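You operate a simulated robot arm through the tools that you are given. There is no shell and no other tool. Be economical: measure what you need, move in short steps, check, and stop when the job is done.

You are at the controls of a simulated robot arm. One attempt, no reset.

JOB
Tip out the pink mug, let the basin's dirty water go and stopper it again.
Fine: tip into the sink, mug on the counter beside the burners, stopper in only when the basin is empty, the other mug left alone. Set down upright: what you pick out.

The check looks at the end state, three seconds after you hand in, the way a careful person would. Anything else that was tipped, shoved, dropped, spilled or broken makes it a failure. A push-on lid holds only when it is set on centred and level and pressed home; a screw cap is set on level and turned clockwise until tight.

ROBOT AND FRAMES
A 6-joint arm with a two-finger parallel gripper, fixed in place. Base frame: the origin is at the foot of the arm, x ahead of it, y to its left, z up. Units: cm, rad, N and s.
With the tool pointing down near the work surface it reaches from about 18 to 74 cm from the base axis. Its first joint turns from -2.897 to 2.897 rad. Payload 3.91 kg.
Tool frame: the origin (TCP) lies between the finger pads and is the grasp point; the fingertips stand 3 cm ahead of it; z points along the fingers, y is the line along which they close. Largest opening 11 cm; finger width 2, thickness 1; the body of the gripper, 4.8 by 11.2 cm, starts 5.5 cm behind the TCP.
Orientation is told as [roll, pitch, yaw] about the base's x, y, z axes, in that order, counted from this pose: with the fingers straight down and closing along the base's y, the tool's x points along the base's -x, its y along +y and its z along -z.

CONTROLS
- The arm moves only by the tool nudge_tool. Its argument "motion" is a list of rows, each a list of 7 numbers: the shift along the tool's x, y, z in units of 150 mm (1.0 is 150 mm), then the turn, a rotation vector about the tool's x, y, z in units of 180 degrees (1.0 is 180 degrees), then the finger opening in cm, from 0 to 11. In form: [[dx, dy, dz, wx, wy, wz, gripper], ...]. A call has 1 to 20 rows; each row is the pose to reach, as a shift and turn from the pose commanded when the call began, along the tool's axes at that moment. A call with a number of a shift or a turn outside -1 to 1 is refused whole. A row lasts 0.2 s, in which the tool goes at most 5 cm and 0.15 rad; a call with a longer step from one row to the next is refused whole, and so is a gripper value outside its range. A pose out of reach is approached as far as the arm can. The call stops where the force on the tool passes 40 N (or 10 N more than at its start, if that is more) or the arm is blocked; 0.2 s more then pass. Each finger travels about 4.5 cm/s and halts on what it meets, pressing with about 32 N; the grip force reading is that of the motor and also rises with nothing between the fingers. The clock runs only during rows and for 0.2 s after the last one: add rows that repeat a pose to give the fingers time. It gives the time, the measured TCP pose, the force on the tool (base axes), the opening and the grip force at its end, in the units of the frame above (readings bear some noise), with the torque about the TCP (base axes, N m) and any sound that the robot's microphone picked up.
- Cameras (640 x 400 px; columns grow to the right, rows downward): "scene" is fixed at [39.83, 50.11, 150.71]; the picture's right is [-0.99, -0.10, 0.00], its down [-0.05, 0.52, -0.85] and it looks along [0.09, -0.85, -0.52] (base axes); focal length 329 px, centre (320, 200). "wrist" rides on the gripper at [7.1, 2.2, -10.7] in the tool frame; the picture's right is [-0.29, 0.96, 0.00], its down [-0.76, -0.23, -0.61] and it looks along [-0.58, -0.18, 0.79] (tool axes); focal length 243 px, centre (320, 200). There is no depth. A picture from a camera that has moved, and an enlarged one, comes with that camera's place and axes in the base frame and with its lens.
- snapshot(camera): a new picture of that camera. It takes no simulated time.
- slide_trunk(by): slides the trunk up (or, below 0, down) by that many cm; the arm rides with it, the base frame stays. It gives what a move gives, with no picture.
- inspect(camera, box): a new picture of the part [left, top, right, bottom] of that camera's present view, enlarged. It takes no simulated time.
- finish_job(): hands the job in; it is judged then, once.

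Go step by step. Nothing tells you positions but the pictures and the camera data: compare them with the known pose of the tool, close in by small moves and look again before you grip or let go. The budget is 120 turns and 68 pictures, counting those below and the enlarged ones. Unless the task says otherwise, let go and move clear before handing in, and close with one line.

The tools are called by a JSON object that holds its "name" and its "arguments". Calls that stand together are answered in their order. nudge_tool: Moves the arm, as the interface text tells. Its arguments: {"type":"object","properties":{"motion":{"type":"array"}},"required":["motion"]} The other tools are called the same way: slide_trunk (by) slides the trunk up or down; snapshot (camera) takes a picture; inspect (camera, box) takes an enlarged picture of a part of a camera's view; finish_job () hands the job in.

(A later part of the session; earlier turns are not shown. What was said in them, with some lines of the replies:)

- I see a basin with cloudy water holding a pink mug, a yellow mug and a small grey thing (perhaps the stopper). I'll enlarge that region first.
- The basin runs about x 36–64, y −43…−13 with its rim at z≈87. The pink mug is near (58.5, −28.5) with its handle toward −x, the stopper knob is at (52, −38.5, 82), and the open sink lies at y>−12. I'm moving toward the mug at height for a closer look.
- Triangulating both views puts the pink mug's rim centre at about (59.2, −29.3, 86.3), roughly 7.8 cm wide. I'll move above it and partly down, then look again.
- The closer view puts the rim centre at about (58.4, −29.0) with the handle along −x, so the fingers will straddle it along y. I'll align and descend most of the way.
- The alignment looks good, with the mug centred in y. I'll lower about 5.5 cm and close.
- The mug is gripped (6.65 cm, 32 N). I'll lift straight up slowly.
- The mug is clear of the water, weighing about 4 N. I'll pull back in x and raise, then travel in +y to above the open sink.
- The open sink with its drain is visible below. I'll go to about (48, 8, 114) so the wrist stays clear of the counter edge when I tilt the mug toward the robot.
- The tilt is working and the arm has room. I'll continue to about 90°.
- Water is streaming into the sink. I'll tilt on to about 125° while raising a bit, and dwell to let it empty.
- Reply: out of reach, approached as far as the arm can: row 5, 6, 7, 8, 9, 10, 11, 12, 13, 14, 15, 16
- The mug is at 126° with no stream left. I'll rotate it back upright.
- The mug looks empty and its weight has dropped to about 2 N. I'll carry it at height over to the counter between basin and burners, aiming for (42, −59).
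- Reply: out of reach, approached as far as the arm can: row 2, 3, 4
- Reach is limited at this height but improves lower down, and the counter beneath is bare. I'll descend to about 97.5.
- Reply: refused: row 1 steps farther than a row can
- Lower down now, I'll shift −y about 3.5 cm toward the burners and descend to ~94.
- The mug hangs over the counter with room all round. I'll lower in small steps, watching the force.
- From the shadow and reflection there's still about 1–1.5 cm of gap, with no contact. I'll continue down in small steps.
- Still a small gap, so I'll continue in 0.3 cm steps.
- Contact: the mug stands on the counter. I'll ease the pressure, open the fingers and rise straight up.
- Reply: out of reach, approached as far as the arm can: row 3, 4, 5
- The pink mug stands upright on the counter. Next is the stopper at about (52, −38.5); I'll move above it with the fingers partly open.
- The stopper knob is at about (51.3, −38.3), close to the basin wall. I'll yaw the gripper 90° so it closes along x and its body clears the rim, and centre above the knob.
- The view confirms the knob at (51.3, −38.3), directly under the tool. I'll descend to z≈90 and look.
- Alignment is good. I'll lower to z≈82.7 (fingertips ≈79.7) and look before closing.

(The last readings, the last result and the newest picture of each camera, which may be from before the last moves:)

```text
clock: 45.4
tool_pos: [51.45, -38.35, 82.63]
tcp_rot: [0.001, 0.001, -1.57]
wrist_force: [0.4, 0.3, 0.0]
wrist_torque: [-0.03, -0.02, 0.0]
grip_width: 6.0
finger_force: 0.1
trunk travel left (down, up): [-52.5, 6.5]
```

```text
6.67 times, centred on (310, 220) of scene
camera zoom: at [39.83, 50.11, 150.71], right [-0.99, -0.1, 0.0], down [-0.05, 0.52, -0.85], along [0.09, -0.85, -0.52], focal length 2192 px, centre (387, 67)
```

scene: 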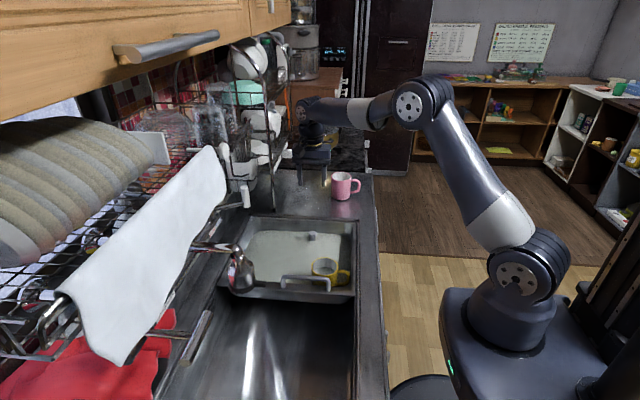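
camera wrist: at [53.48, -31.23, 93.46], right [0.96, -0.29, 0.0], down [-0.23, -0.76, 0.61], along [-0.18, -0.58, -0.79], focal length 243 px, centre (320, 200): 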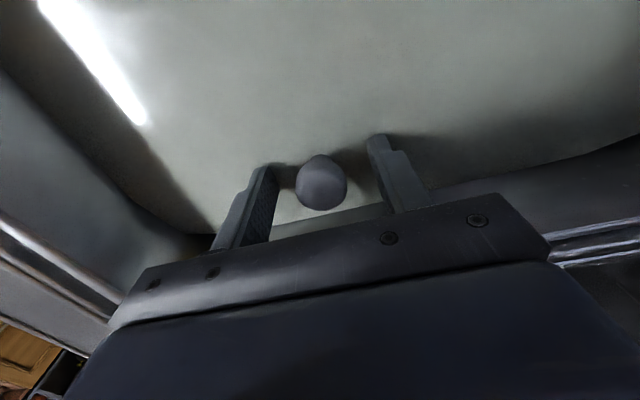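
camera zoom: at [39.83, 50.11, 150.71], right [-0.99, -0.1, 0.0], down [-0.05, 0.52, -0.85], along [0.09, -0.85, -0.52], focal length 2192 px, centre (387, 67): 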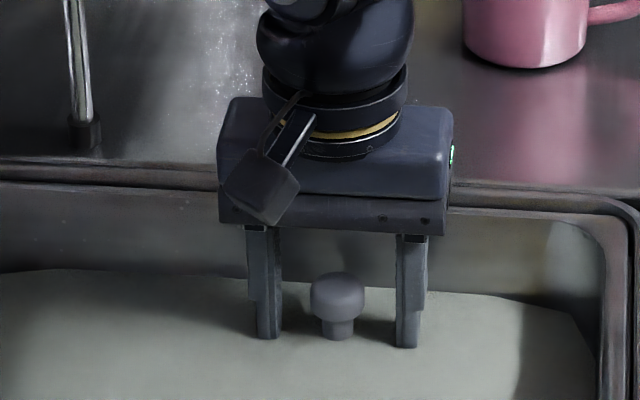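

The knob is centred between the fingers with the pads covering its head, so I'll close.

{"name": "nudge_tool", "arguments": {"motion": [[-0.007, -0.008, 0.01, 0, 0, 0, 6], [-0.007, -0.008, 0.01, 0, 0, 0, 4], [-0.007, -0.008, 0.01, 0, 0, 0, 2.5], [-0.007, -0.008, 0.01, 0, 0, 0, 1.5], [-0.007, -0.008, 0.01, 0, 0, 0, 1.5], [-0.007, -0.008, 0.01, 0, 0, 0, 1.5]]}}

{"name": "snapshot", "arguments": {"camera": "wrist"}}

```text
clock: 46.8
tool_pos: [51.27, -38.43, 82.54]
tcp_rot: [-0.001, 0.0, -1.572]
wrist_force: [0.9, -0.3, 0.8]
wrist_torque: [0.02, -0.05, -0.01]
grip_width: 2.54
finger_force: 32.1
trunk travel left (down, up): [-52.5, 6.5]
```

```text
29 pictures are left
camera wrist: at [53.35, -31.33, 93.32], right [0.96, -0.29, 0.0], down [-0.23, -0.76, 0.61], along [-0.18, -0.58, -0.79], focal length 243 px, centre (320, 200)
```

wrist: 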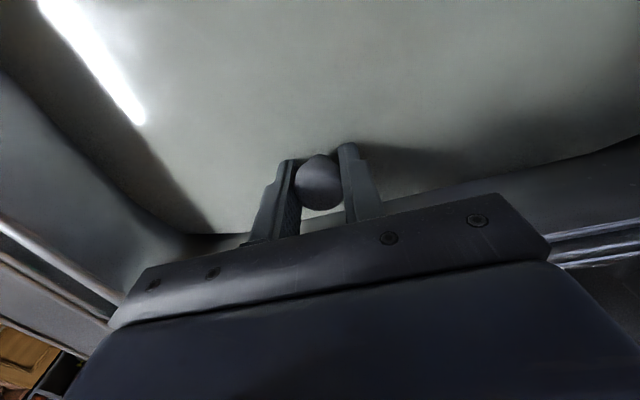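

The knob is gripped (2.54 cm). I'll note the seated pose (51.3, −38.4, 82.54) and pull straight up.

{"name": "nudge_tool", "arguments": {"motion": [[0, 0, -0.02, 0, 0, 0, 1.5], [0, 0, -0.04, 0, 0, 0, 1.5], [0, 0, -0.07, 0, 0, 0, 1.5], [0, 0, -0.1, 0, 0, 0, 1.5], [0, 0, -0.15, 0, 0, 0, 1.5], [0, 0, -0.2, 0, 0, 0, 1.5], [0, 0, -0.27, 0, 0, 0, 1.5], [0, 0, -0.27, 0, 0, 0, 1.5]]}}

{"name": "inspect", "arguments": {"camera": "scene", "box": [230, 180, 370, 300]}}

```text
clock: 48.6
tool_pos: [51.26, -38.5, 86.75]
tcp_rot: [0.0, 0.0, -1.57]
wrist_force: [0.8, -0.3, -0.4]
wrist_torque: [0.0, -0.01, 0.01]
grip_width: 2.58
finger_force: 31.6
trunk travel left (down, up): [-52.5, 6.5]
```

```text
3.33 times, centred on (300, 240) of scene
camera zoom: at [39.83, 50.11, 150.71], right [-0.99, -0.1, 0.0], down [-0.05, 0.52, -0.85], along [0.09, -0.85, -0.52], focal length 1096 px, centre (387, 67)
```

zoom: 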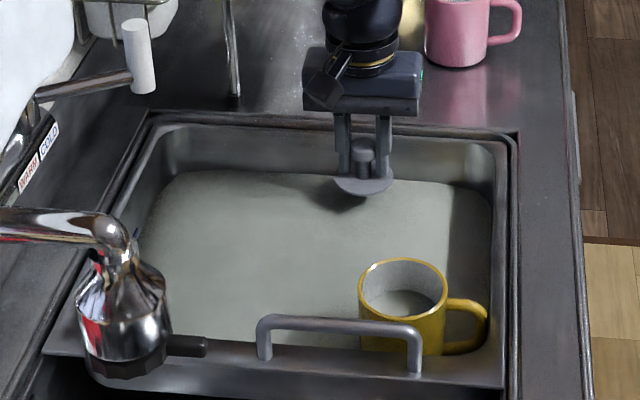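

The stopper is out, a knob with a wide disc. I'll rise a little more and hold while the basin drains.

{"name": "nudge_tool", "arguments": {"motion": [[0, 0, -0.1, 0, 0, 0, 1.5], [0, 0, -0.2, 0, 0, 0, 1.5], [0, 0, -0.2, 0, 0, 0, 1.5], [0, 0, -0.2, 0, 0, 0, 1.5], [0, 0, -0.2, 0, 0, 0, 1.5], [0, 0, -0.2, 0, 0, 0, 1.5], [0, 0, -0.2, 0, 0, 0, 1.5], [0, 0, -0.2, 0, 0, 0, 1.5], [0, 0, -0.2, 0, 0, 0, 1.5], [0, 0, -0.2, 0, 0, 0, 1.5], [0, 0, -0.2, 0, 0, 0, 1.5], [0, 0, -0.2, 0, 0, 0, 1.5], [0, 0, -0.2, 0, 0, 0, 1.5], [0, 0, -0.2, 0, 0, 0, 1.5], [0, 0, -0.2, 0, 0, 0, 1.5], [0, 0, -0.2, 0, 0, 0, 1.5], [0, 0, -0.2, 0, 0, 0, 1.5], [0, 0, -0.2, 0, 0, 0, 1.5], [0, 0, -0.2, 0, 0, 0, 1.5], [0, 0, -0.2, 0, 0, 0, 1.5]]}}

{"name": "nudge_tool", "arguments": {"motion": [[0, 0, 0, 0, 0, 0, 1.5], [0, 0, 0, 0, 0, 0, 1.5], [0, 0, 0, 0, 0, 0, 1.5], [0, 0, 0, 0, 0, 0, 1.5], [0, 0, 0, 0, 0, 0, 1.5], [0, 0, 0, 0, 0, 0, 1.5], [0, 0, 0, 0, 0, 0, 1.5], [0, 0, 0, 0, 0, 0, 1.5], [0, 0, 0, 0, 0, 0, 1.5], [0, 0, 0, 0, 0, 0, 1.5], [0, 0, 0, 0, 0, 0, 1.5], [0, 0, 0, 0, 0, 0, 1.5], [0, 0, 0, 0, 0, 0, 1.5], [0, 0, 0, 0, 0, 0, 1.5], [0, 0, 0, 0, 0, 0, 1.5], [0, 0, 0, 0, 0, 0, 1.5], [0, 0, 0, 0, 0, 0, 1.5], [0, 0, 0, 0, 0, 0, 1.5], [0, 0, 0, 0, 0, 0, 1.5], [0, 0, 0, 0, 0, 0, 1.5]]}}

{"name": "inspect", "arguments": {"camera": "scene", "box": [230, 180, 370, 300]}}

```text
clock: 52.8
tool_pos: [51.33, -38.37, 89.69]
tcp_rot: [-0.001, 0.0, -1.571]
wrist_force: [-0.2, -0.3, -1.3]
wrist_torque: [-0.01, 0.01, 0.02]
grip_width: 2.56
finger_force: 31.3
trunk travel left (down, up): [-52.5, 6.5]
```

```text
clock: 57.0
tool_pos: [51.25, -38.41, 89.67]
tcp_rot: [0.0, -0.001, -1.571]
wrist_force: [-0.1, -1.2, 0.2]
wrist_torque: [-0.01, 0.01, 0.0]
grip_width: 2.59
finger_force: 32.2
trunk travel left (down, up): [-52.5, 6.5]
```

```text
3.33 times, centred on (300, 240) of scene
camera zoom: at [39.83, 50.11, 150.71], right [-0.99, -0.1, 0.0], down [-0.05, 0.52, -0.85], along [0.09, -0.85, -0.52], focal length 1096 px, centre (387, 67)
```

zoom: 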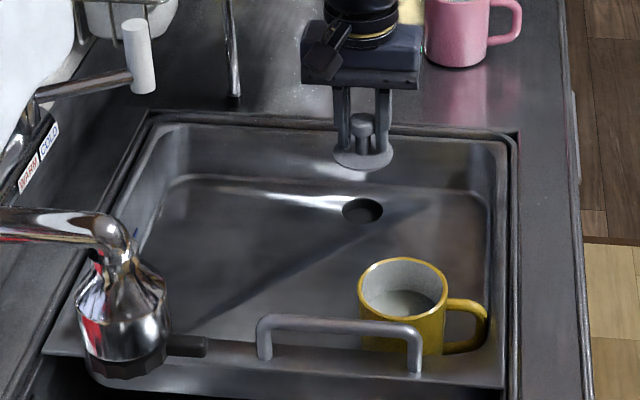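

The basin looks drained with the hole visible. I'll wait 4 s more for the last film and check by wrist camera.

{"name": "nudge_tool", "arguments": {"motion": [[0, 0, 0, 0, 0, 0, 1.5], [0, 0, 0, 0, 0, 0, 1.5], [0, 0, 0, 0, 0, 0, 1.5], [0, 0, 0, 0, 0, 0, 1.5], [0, 0, 0, 0, 0, 0, 1.5], [0, 0, 0, 0, 0, 0, 1.5], [0, 0, 0, 0, 0, 0, 1.5], [0, 0, 0, 0, 0, 0, 1.5], [0, 0, 0, 0, 0, 0, 1.5], [0, 0, 0, 0, 0, 0, 1.5], [0, 0, 0, 0, 0, 0, 1.5], [0, 0, 0, 0, 0, 0, 1.5], [0, 0, 0, 0, 0, 0, 1.5], [0, 0, 0, 0, 0, 0, 1.5], [0, 0, 0, 0, 0, 0, 1.5], [0, 0, 0, 0, 0, 0, 1.5], [0, 0, 0, 0, 0, 0, 1.5], [0, 0, 0, 0, 0, 0, 1.5], [0, 0, 0, 0, 0, 0, 1.5], [0, 0, 0, 0, 0, 0, 1.5]]}}

{"name": "inspect", "arguments": {"camera": "scene", "box": [230, 180, 370, 300]}}

{"name": "snapshot", "arguments": {"camera": "wrist"}}

```text
clock: 61.2
tool_pos: [51.33, -38.44, 89.74]
tcp_rot: [-0.001, 0.001, -1.572]
wrist_force: [-0.1, 0.0, -0.9]
wrist_torque: [0.02, -0.01, -0.02]
grip_width: 2.55
finger_force: 32.2
trunk travel left (down, up): [-52.5, 6.5]
```

```text
3.33 times, centred on (300, 240) of scene
camera zoom: at [39.83, 50.11, 150.71], right [-0.99, -0.1, 0.0], down [-0.05, 0.52, -0.85], along [0.09, -0.85, -0.52], focal length 1096 px, centre (387, 67)
```

zoom: 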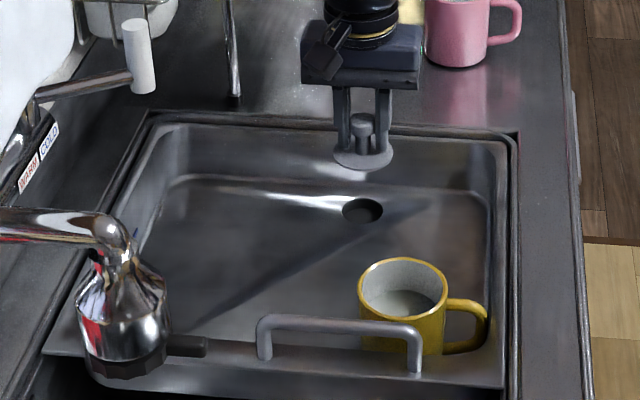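

```text
25 pictures are left
camera wrist: at [53.37, -31.31, 100.43], right [0.96, -0.29, 0.0], down [-0.23, -0.76, 0.61], along [-0.18, -0.58, -0.79], focal length 243 px, centre (320, 200)
```

wrist: 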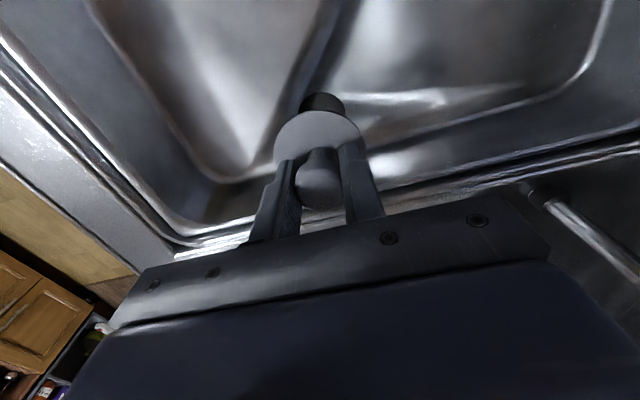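

The basin is empty. I'll lower the stopper straight back along the same line to just above its seat.

{"name": "nudge_tool", "arguments": {"motion": [[0, 0, 0.1, 0, 0, 0, 1.5], [0, 0, 0.2, 0, 0, 0, 1.5], [0, 0, 0.3, 0, 0, 0, 1.5], [0, 0, 0.36, 0, 0, 0, 1.5], [0, 0, 0.4, 0, 0, 0, 1.5], [0, 0, 0.43, 0, 0, 0, 1.5], [0, 0, 0.45, 0, 0, 0, 1.5], [0, 0, 0.45, 0, 0, 0, 1.5]]}}

{"name": "nudge_tool", "arguments": {"motion": [[0, 0, 0.01, 0, 0, 0, 1.5], [0, 0, 0.02, 0, 0, 0, 1.5], [0, 0, 0.02, 0, 0, 0, 1.5]]}}

{"name": "inspect", "arguments": {"camera": "scene", "box": [270, 190, 350, 250]}}

```text
clock: 63.0
tool_pos: [51.34, -38.53, 82.96]
tcp_rot: [0.0, 0.001, -1.57]
wrist_force: [-0.6, 0.1, -0.5]
wrist_torque: [0.02, 0.01, -0.02]
grip_width: 2.56
finger_force: 32.2
trunk travel left (down, up): [-52.5, 6.5]
```

```text
clock: 63.8
tool_pos: [51.23, -38.5, 82.71]
tcp_rot: [0.0, 0.001, -1.57]
wrist_force: [0.1, -0.7, 2.4]
wrist_torque: [-0.02, 0.03, 0.02]
grip_width: 2.57
finger_force: 32.2
trunk travel left (down, up): [-52.5, 6.5]
```

```text
6.67 times, centred on (310, 220) of scene
camera zoom: at [39.83, 50.11, 150.71], right [-0.99, -0.1, 0.0], down [-0.05, 0.52, -0.85], along [0.09, -0.85, -0.52], focal length 2192 px, centre (387, 67)
```

zoom: 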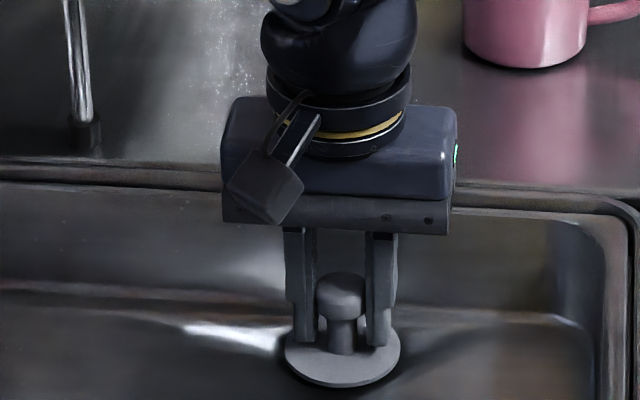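

First contact at the seat (2.4 N), about 0.15 cm above the original depth. I'll press it home in small increments.

{"name": "nudge_tool", "arguments": {"motion": [[0, 0, 0.01, 0, 0, 0, 1.5], [0, 0, 0.015, 0, 0, 0, 1.5], [0, 0, 0.015, 0, 0, 0, 1.5]]}}

{"name": "nudge_tool", "arguments": {"motion": [[0, 0, 0.01, 0, 0, 0, 1.5], [0, 0, 0.015, 0, 0, 0, 1.5], [0, 0, 0.015, 0, 0, 0, 1.5]]}}

```text
clock: 64.6
tool_pos: [51.41, -38.38, 82.7]
tcp_rot: [0.003, -0.001, -1.572]
wrist_force: [-2.5, -0.3, 20.1]
wrist_torque: [0.12, 0.07, -0.02]
grip_width: 2.56
finger_force: 31.9
trunk travel left (down, up): [-52.5, 6.5]
```

```text
clock: 65.4
tool_pos: [51.32, -38.49, 82.69]
tcp_rot: [0.004, -0.003, -1.572]
wrist_force: [-10.1, 6.9, 17.2]
wrist_torque: [0.27, 0.32, -0.02]
grip_width: 2.57
finger_force: 31.7
trunk travel left (down, up): [-52.5, 6.5]
stopped in row 3: the force on the tool passed its limit at 40 N (the readings are from after the stop); the commanded pose is now the measured one
```

It won't go deeper under 40 N, so it's apparently seated, with a small offset from grip slip. I'll open, rise and inspect.

{"name": "nudge_tool", "arguments": {"motion": [[0, 0, 0, 0, 0, 0, 1.5], [0, 0, 0, 0, 0, 0, 2.5], [0, 0, 0, 0, 0, 0, 4], [0, 0, 0, 0, 0, 0, 5], [0, 0, 0, 0, 0, 0, 5], [0, 0, -0.1, 0, 0, 0, 5], [0, 0, -0.3, 0, 0, 0, 5], [0, 0, -0.6, 0, 0, 0, 5], [0, 0, -0.6, 0, 0, 0, 5]]}}

{"name": "snapshot", "arguments": {"camera": "wrist"}}

{"name": "inspect", "arguments": {"camera": "scene", "box": [270, 190, 350, 250]}}

```text
clock: 67.4
tool_pos: [51.42, -38.63, 91.63]
tcp_rot: [0.002, -0.002, -1.572]
wrist_force: [0.8, -0.4, -0.6]
wrist_torque: [-0.04, -0.02, 0.02]
grip_width: 5.01
finger_force: 0.0
trunk travel left (down, up): [-52.5, 6.5]
```

```text
23 pictures are left
camera wrist: at [53.35, -31.38, 102.31], right [0.96, -0.29, 0.0], down [-0.23, -0.76, 0.61], along [-0.17, -0.58, -0.79], focal length 243 px, centre (320, 200)
```

wrist: 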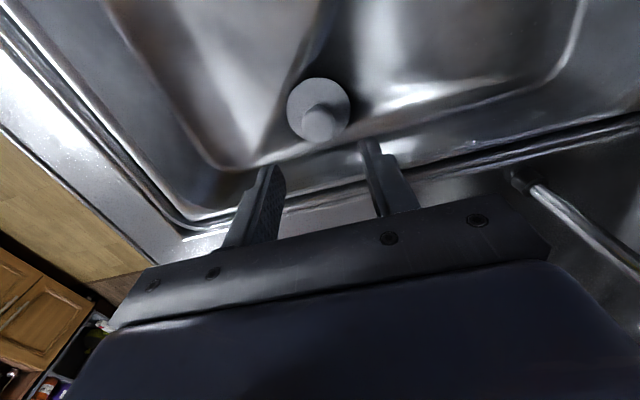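

```text
6.67 times, centred on (310, 220) of scene
camera zoom: at [39.83, 50.11, 150.71], right [-0.99, -0.1, 0.0], down [-0.05, 0.52, -0.85], along [0.09, -0.85, -0.52], focal length 2192 px, centre (387, 67)
```

zoom: 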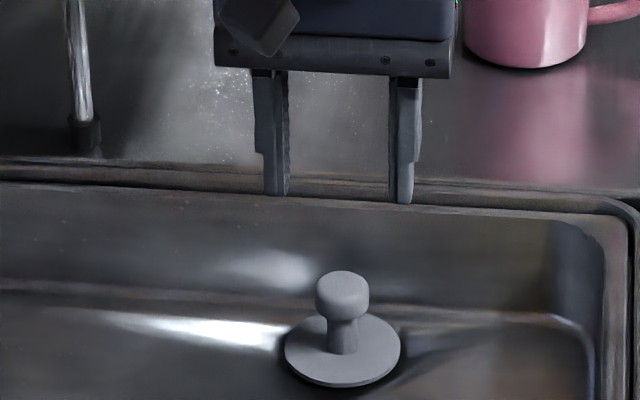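

The stopper is level over the hole at nearly the original height, but it may have shifted about 2 mm toward −x. I'll enlarge both views to check centring and seating.

{"name": "inspect", "arguments": {"camera": "wrist", "box": [260, 50, 380, 150]}}

{"name": "inspect", "arguments": {"camera": "scene", "box": [295, 225, 331, 255]}}

```text
4.00 times, centred on (320, 100) of wrist
camera zoom: at [53.35, -31.38, 102.31], right [0.96, -0.29, 0.0], down [-0.23, -0.76, 0.61], along [-0.17, -0.58, -0.79], focal length 970 px, centre (320, 600)
```

zoom: 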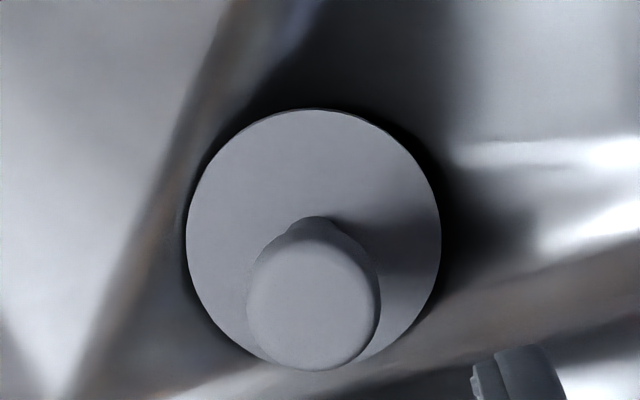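

```text
13.33 times, centred on (313, 240) of scene
camera zoom: at [39.83, 50.11, 150.71], right [-0.99, -0.1, 0.0], down [-0.05, 0.52, -0.85], along [0.09, -0.85, -0.52], focal length 4383 px, centre (413, -333)
```

zoom: 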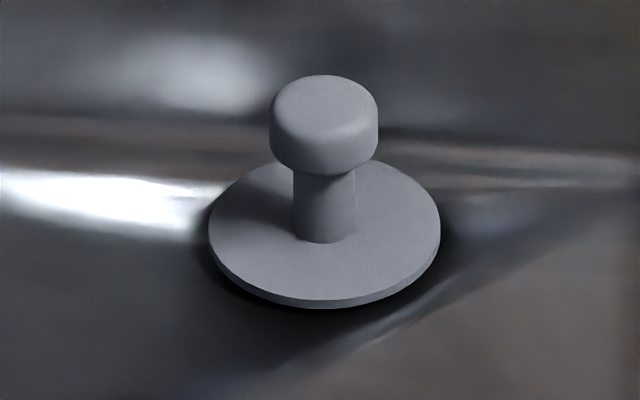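

The disc lies level with uniform shadow. To compare with the pre-grip picture, I'll return to the same pose with open fingers and view the knob again.

{"name": "nudge_tool", "arguments": {"motion": [[0.015, 0, 0, 0, 0, 0, 6], [0.015, 0, 0.2, 0, 0, 0, 6], [0.015, 0, 0.4, 0, 0, 0, 6], [0.015, 0, 0.6, 0, 0, 0, 6], [0.015, 0, 0.6, 0, 0, 0, 6]]}}

{"name": "snapshot", "arguments": {"camera": "wrist"}}

{"name": "inspect", "arguments": {"camera": "scene", "box": [270, 190, 350, 250]}}

```text
clock: 68.6
tool_pos: [51.5, -38.34, 82.47]
tcp_rot: [0.004, -0.004, -1.571]
wrist_force: [0.3, -0.7, -0.1]
wrist_torque: [0.0, 0.01, 0.02]
grip_width: 6.0
finger_force: 0.1
trunk travel left (down, up): [-52.5, 6.5]
```

```text
19 pictures are left
camera wrist: at [53.47, -31.24, 93.15], right [0.96, -0.29, 0.0], down [-0.23, -0.76, 0.61], along [-0.17, -0.58, -0.79], focal length 243 px, centre (320, 200)
```

wrist: 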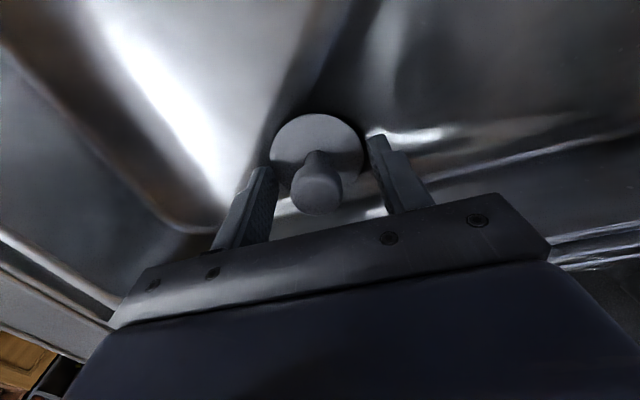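

```text
6.67 times, centred on (310, 220) of scene
camera zoom: at [39.83, 50.11, 150.71], right [-0.99, -0.1, 0.0], down [-0.05, 0.52, -0.85], along [0.09, -0.85, -0.52], focal length 2192 px, centre (387, 67)
```

zoom: 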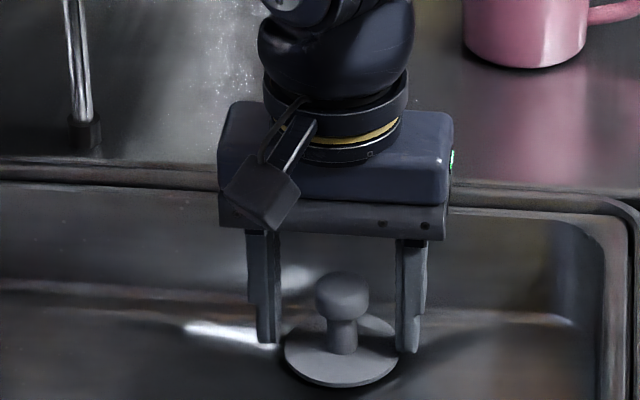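

Comparing with the pre-grip view, the knob sits roughly 2 mm off toward −x/−y. I'll regrip, lift, measure the hole centre precisely in the scene view and reseat it centred.

{"name": "nudge_tool", "arguments": {"motion": [[-0.01, -0.013, 0, 0, 0, 0, 6], [-0.01, -0.013, 0, 0, 0, 0, 4], [-0.01, -0.013, 0, 0, 0, 0, 2.5], [-0.01, -0.013, 0, 0, 0, 0, 1.5], [-0.01, -0.013, 0, 0, 0, 0, 1.5], [-0.01, -0.013, 0, 0, 0, 0, 1.5]]}}

{"name": "nudge_tool", "arguments": {"motion": [[0, 0, -0.03, 0, 0, 0, 1.5], [0, 0, -0.1, 0, 0, 0, 1.5], [0, 0, -0.2, 0, 0, 0, 1.5], [0, 0, -0.35, 0, 0, 0, 1.5], [0, 0, -0.5, 0, 0, 0, 1.5], [0, 0, -0.5, 0, 0, 0, 1.5]]}}

{"name": "inspect", "arguments": {"camera": "scene", "box": [295, 225, 331, 255]}}

{"name": "inspect", "arguments": {"camera": "scene", "box": [285, 195, 345, 245]}}

```text
clock: 70.0
tool_pos: [51.22, -38.54, 82.55]
tcp_rot: [0.005, -0.004, -1.571]
wrist_force: [1.7, 0.4, 0.0]
wrist_torque: [-0.02, 0.04, -0.04]
grip_width: 2.55
finger_force: 32.0
trunk travel left (down, up): [-52.5, 6.5]
```

```text
clock: 71.4
tool_pos: [51.25, -38.44, 89.89]
tcp_rot: [0.004, -0.005, -1.573]
wrist_force: [0.3, 0.7, -0.8]
wrist_torque: [0.0, 0.01, -0.02]
grip_width: 2.55
finger_force: 32.0
trunk travel left (down, up): [-52.5, 6.5]
```

```text
13.33 times, centred on (313, 240) of scene
camera zoom: at [39.83, 50.11, 150.71], right [-0.99, -0.1, 0.0], down [-0.05, 0.52, -0.85], along [0.09, -0.85, -0.52], focal length 4383 px, centre (413, -333)
```

zoom: 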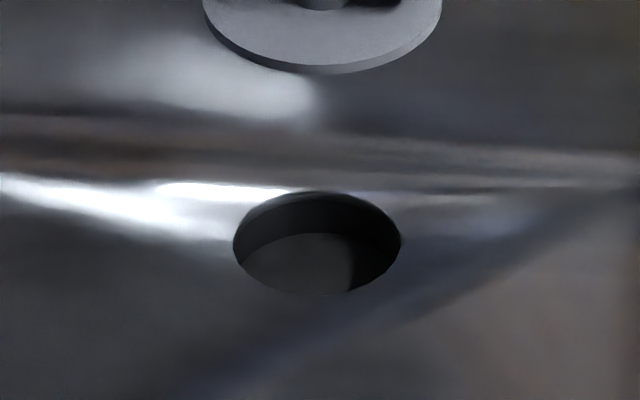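

```text
8.00 times, centred on (315, 220) of scene
camera zoom: at [39.83, 50.11, 150.71], right [-0.99, -0.1, 0.0], down [-0.05, 0.52, -0.85], along [0.09, -0.85, -0.52], focal length 2630 px, centre (360, 40)
```

zoom: 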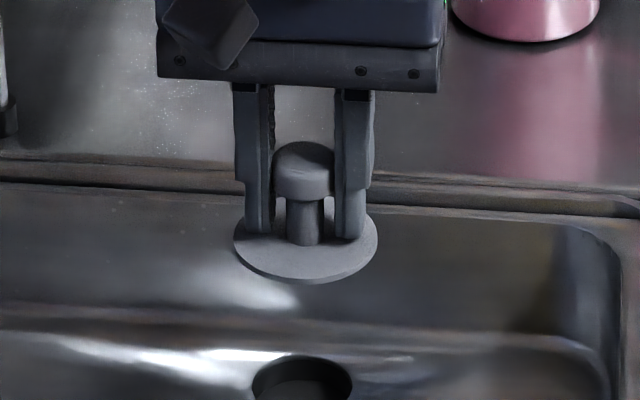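

The hole centre in zoom is (317, 242) versus the disc's earlier (324.5, ~239), so the stopper needs about +0.18 cm in x and +0.15 cm in y. I'll correct and lower to just above the seat.

{"name": "nudge_tool", "arguments": {"motion": [[0.01, 0.012, 0, 0, 0, 0, 1.5], [0.01, 0.012, 0.15, 0, 0, 0, 1.5], [0.01, 0.012, 0.3, 0, 0, 0, 1.5], [0.01, 0.012, 0.4, 0, 0, 0, 1.5], [0.01, 0.012, 0.46, 0, 0, 0, 1.5], [0.01, 0.012, 0.46, 0, 0, 0, 1.5], [0.01, 0.012, 0.46, 0, 0, 0, 1.5]]}}

{"name": "inspect", "arguments": {"camera": "scene", "box": [295, 225, 331, 255]}}

```text
clock: 73.0
tool_pos: [51.35, -38.33, 83.02]
tcp_rot: [0.004, -0.003, -1.571]
wrist_force: [-0.3, -0.3, 0.1]
wrist_torque: [-0.02, -0.02, 0.01]
grip_width: 2.57
finger_force: 31.9
trunk travel left (down, up): [-52.5, 6.5]
```

```text
13.33 times, centred on (313, 240) of scene
camera zoom: at [39.83, 50.11, 150.71], right [-0.99, -0.1, 0.0], down [-0.05, 0.52, -0.85], along [0.09, -0.85, -0.52], focal length 4383 px, centre (413, -333)
```

zoom: 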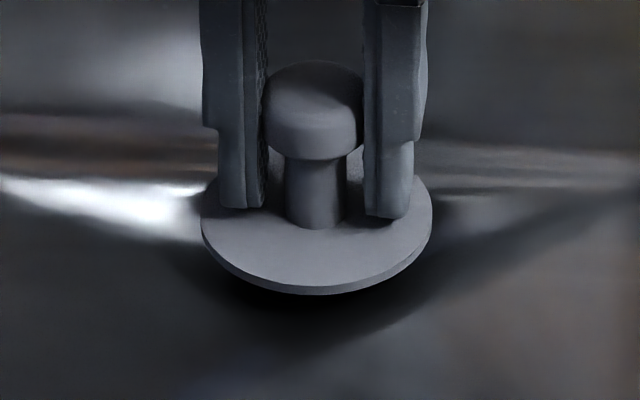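

The disc is now centred on the hole column (316.5 vs 317). I'll lower to contact and press gently.

{"name": "nudge_tool", "arguments": {"motion": [[0, 0, 0.01, 0, 0, 0, 1.5], [0, 0, 0.02, 0, 0, 0, 1.5], [0, 0, 0.03, 0, 0, 0, 1.5], [0, 0, 0.03, 0, 0, 0, 1.5]]}}

{"name": "nudge_tool", "arguments": {"motion": [[0, 0, 0.01, 0, 0, 0, 1.5], [0, 0, 0.01, 0, 0, 0, 1.5]]}}

{"name": "inspect", "arguments": {"camera": "scene", "box": [295, 225, 331, 255]}}

```text
clock: 74.0
tool_pos: [51.49, -38.34, 82.61]
tcp_rot: [0.003, -0.003, -1.572]
wrist_force: [-0.3, 1.0, 0.0]
wrist_torque: [0.0, 0.0, 0.01]
grip_width: 2.55
finger_force: 31.9
trunk travel left (down, up): [-52.5, 6.5]
```

```text
clock: 74.6
tool_pos: [51.47, -38.32, 82.51]
tcp_rot: [0.004, -0.002, -1.571]
wrist_force: [-0.2, 1.6, -0.4]
wrist_torque: [0.01, -0.02, 0.0]
grip_width: 2.55
finger_force: 32.0
trunk travel left (down, up): [-52.5, 6.5]
```

```text
13.33 times, centred on (313, 240) of scene
camera zoom: at [39.83, 50.11, 150.71], right [-0.99, -0.1, 0.0], down [-0.05, 0.52, -0.85], along [0.09, -0.85, -0.52], focal length 4383 px, centre (413, -333)
```

zoom: 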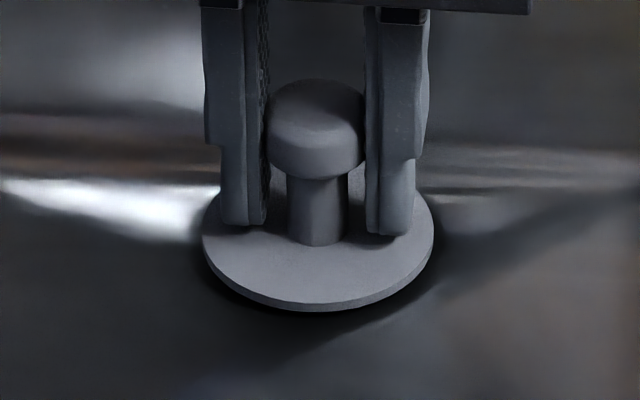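

No contact yet, so I'll continue down.

{"name": "nudge_tool", "arguments": {"motion": [[0, 0, 0.01, 0, 0, 0, 1.5], [0, 0, 0.01, 0, 0, 0, 1.5]]}}

{"name": "nudge_tool", "arguments": {"motion": [[0, 0, 0.01, 0, 0, 0, 1.5], [0, 0, 0.01, 0, 0, 0, 1.5]]}}

{"name": "nudge_tool", "arguments": {"motion": [[0, 0, 0.01, 0, 0, 0, 1.5], [0, 0, 0.01, 0, 0, 0, 1.5]]}}

```text
clock: 75.2
tool_pos: [51.49, -38.4, 82.47]
tcp_rot: [0.007, -0.006, -1.572]
wrist_force: [-1.2, 3.0, 11.1]
wrist_torque: [0.16, 0.08, 0.0]
grip_width: 2.56
finger_force: 31.8
trunk travel left (down, up): [-52.5, 6.5]
```

```text
clock: 75.8
tool_pos: [51.37, -38.43, 82.48]
tcp_rot: [0.007, -0.008, -1.572]
wrist_force: [-0.2, 1.1, 25.4]
wrist_torque: [0.17, 0.12, 0.0]
grip_width: 2.55
finger_force: 32.0
trunk travel left (down, up): [-52.5, 6.5]
```

```text
clock: 76.4
tool_pos: [51.45, -38.3, 82.41]
tcp_rot: [0.01, -0.007, -1.57]
wrist_force: [0.9, 1.0, 39.3]
wrist_torque: [0.16, 0.07, 0.01]
grip_width: 2.59
finger_force: 31.8
trunk travel left (down, up): [-52.5, 6.5]
```

It took a nearly pure vertical 39 N, so it's home. I'll ease off the pressure, open, rise and inspect.

{"name": "nudge_tool", "arguments": {"motion": [[0, 0, -0.01, 0, 0, 0, 1.5], [0, 0, -0.02, 0, 0, 0, 1.5], [0, 0, -0.02, 0, 0, 0, 3], [0, 0, -0.02, 0, 0, 0, 5], [0, 0, -0.02, 0, 0, 0, 5], [0, 0, -0.02, 0, 0, 0, 5], [0, 0, -0.15, 0, 0, 0, 5], [0, 0, -0.35, 0, 0, 0, 5], [0, 0, -0.6, 0, 0, 0, 5], [0, 0, -0.6, 0, 0, 0, 5]]}}

{"name": "inspect", "arguments": {"camera": "scene", "box": [295, 225, 331, 255]}}

{"name": "inspect", "arguments": {"camera": "wrist", "box": [260, 50, 380, 150]}}

```text
clock: 78.6
tool_pos: [51.44, -38.25, 91.13]
tcp_rot: [0.005, -0.003, -1.571]
wrist_force: [-0.4, 0.6, -0.1]
wrist_torque: [-0.02, -0.02, 0.01]
grip_width: 5.02
finger_force: 0.0
trunk travel left (down, up): [-52.5, 6.5]
```

```text
13.33 times, centred on (313, 240) of scene
camera zoom: at [39.83, 50.11, 150.71], right [-0.99, -0.1, 0.0], down [-0.05, 0.52, -0.85], along [0.09, -0.85, -0.52], focal length 4383 px, centre (413, -333)
```

zoom: 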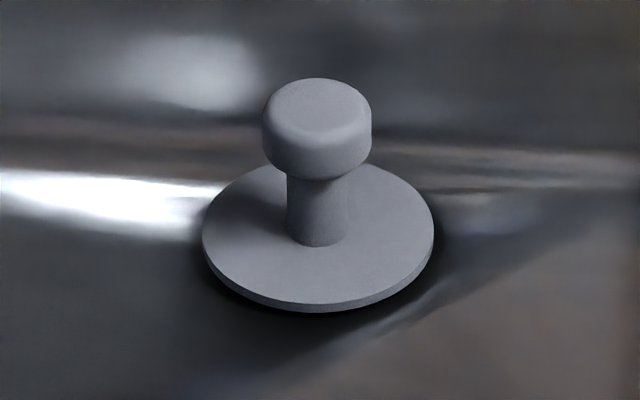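

```text
4.00 times, centred on (320, 100) of wrist
camera zoom: at [53.37, -31.19, 101.79], right [0.96, -0.29, 0.0], down [-0.23, -0.76, 0.61], along [-0.17, -0.58, -0.79], focal length 970 px, centre (320, 600)
```

zoom: 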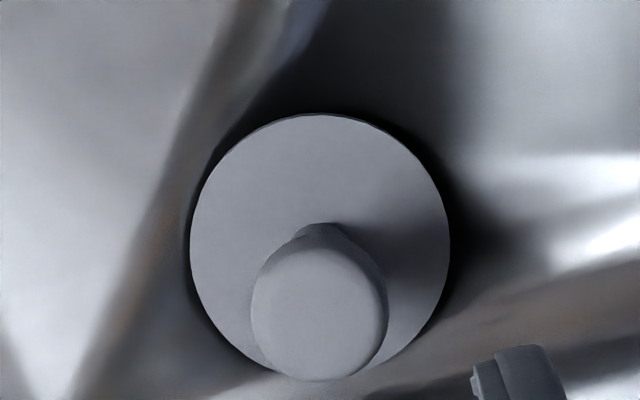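

The stopper is centred (318 vs hole 317), level, and the knob is back at its original image position. I'll retract upward and check the whole scene.

{"name": "nudge_tool", "arguments": {"motion": [[0, 0, -0.25, 0, 0, 0, 5], [0, 0, -0.5, 0, 0, 0, 5], [0, 0, -0.8, 0, 0, 0, 5], [0.15, -0.2, -1, 0, 0, 0, 5], [0.15, -0.45, -1, 0, 0, 0, 5], [0.15, -0.7, -1, 0, 0, 0, 5], [0.15, -0.7, -1, 0, 0, 0, 5]]}}

{"name": "snapshot", "arguments": {"camera": "scene"}}

{"name": "inspect", "arguments": {"camera": "scene", "box": [220, 160, 400, 300]}}

```text
clock: 80.2
tool_pos: [40.7, -36.16, 106.01]
tcp_rot: [0.004, -0.003, -1.571]
wrist_force: [0.1, 0.0, 0.3]
wrist_torque: [-0.01, -0.02, 0.01]
grip_width: 5.01
finger_force: 0.0
trunk travel left (down, up): [-52.5, 6.5]
```

```text
11 pictures are left
```

scene: 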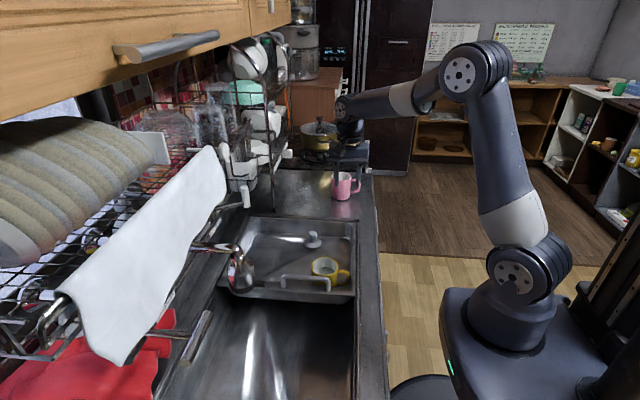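

```text
2.86 times, centred on (310, 230) of scene
camera zoom: at [39.83, 50.11, 150.71], right [-0.99, -0.1, 0.0], down [-0.05, 0.52, -0.85], along [0.09, -0.85, -0.52], focal length 939 px, centre (349, 114)
```

zoom: 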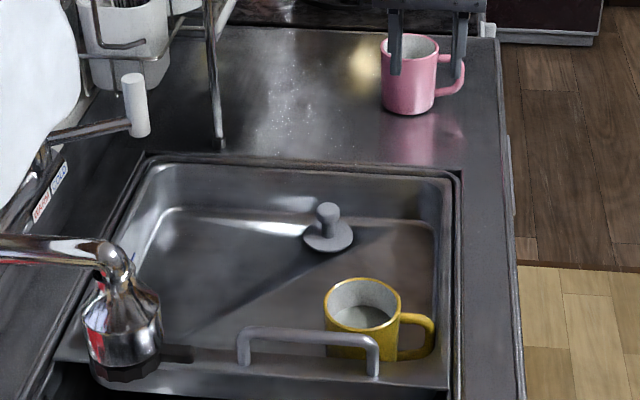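

The basin is empty with its stopper seated, the yellow mug is untouched, the pink mug stands upright by the burners and the gripper is clear, so I'm handing in.

{"name": "finish_job", "arguments": {}}

```text
The job is handed in.
```

The pink mug was tipped out into the sink and stands upright on the counter beside the burners. The basin is drained with its stopper pressed back in, and I left the yellow mug alone.
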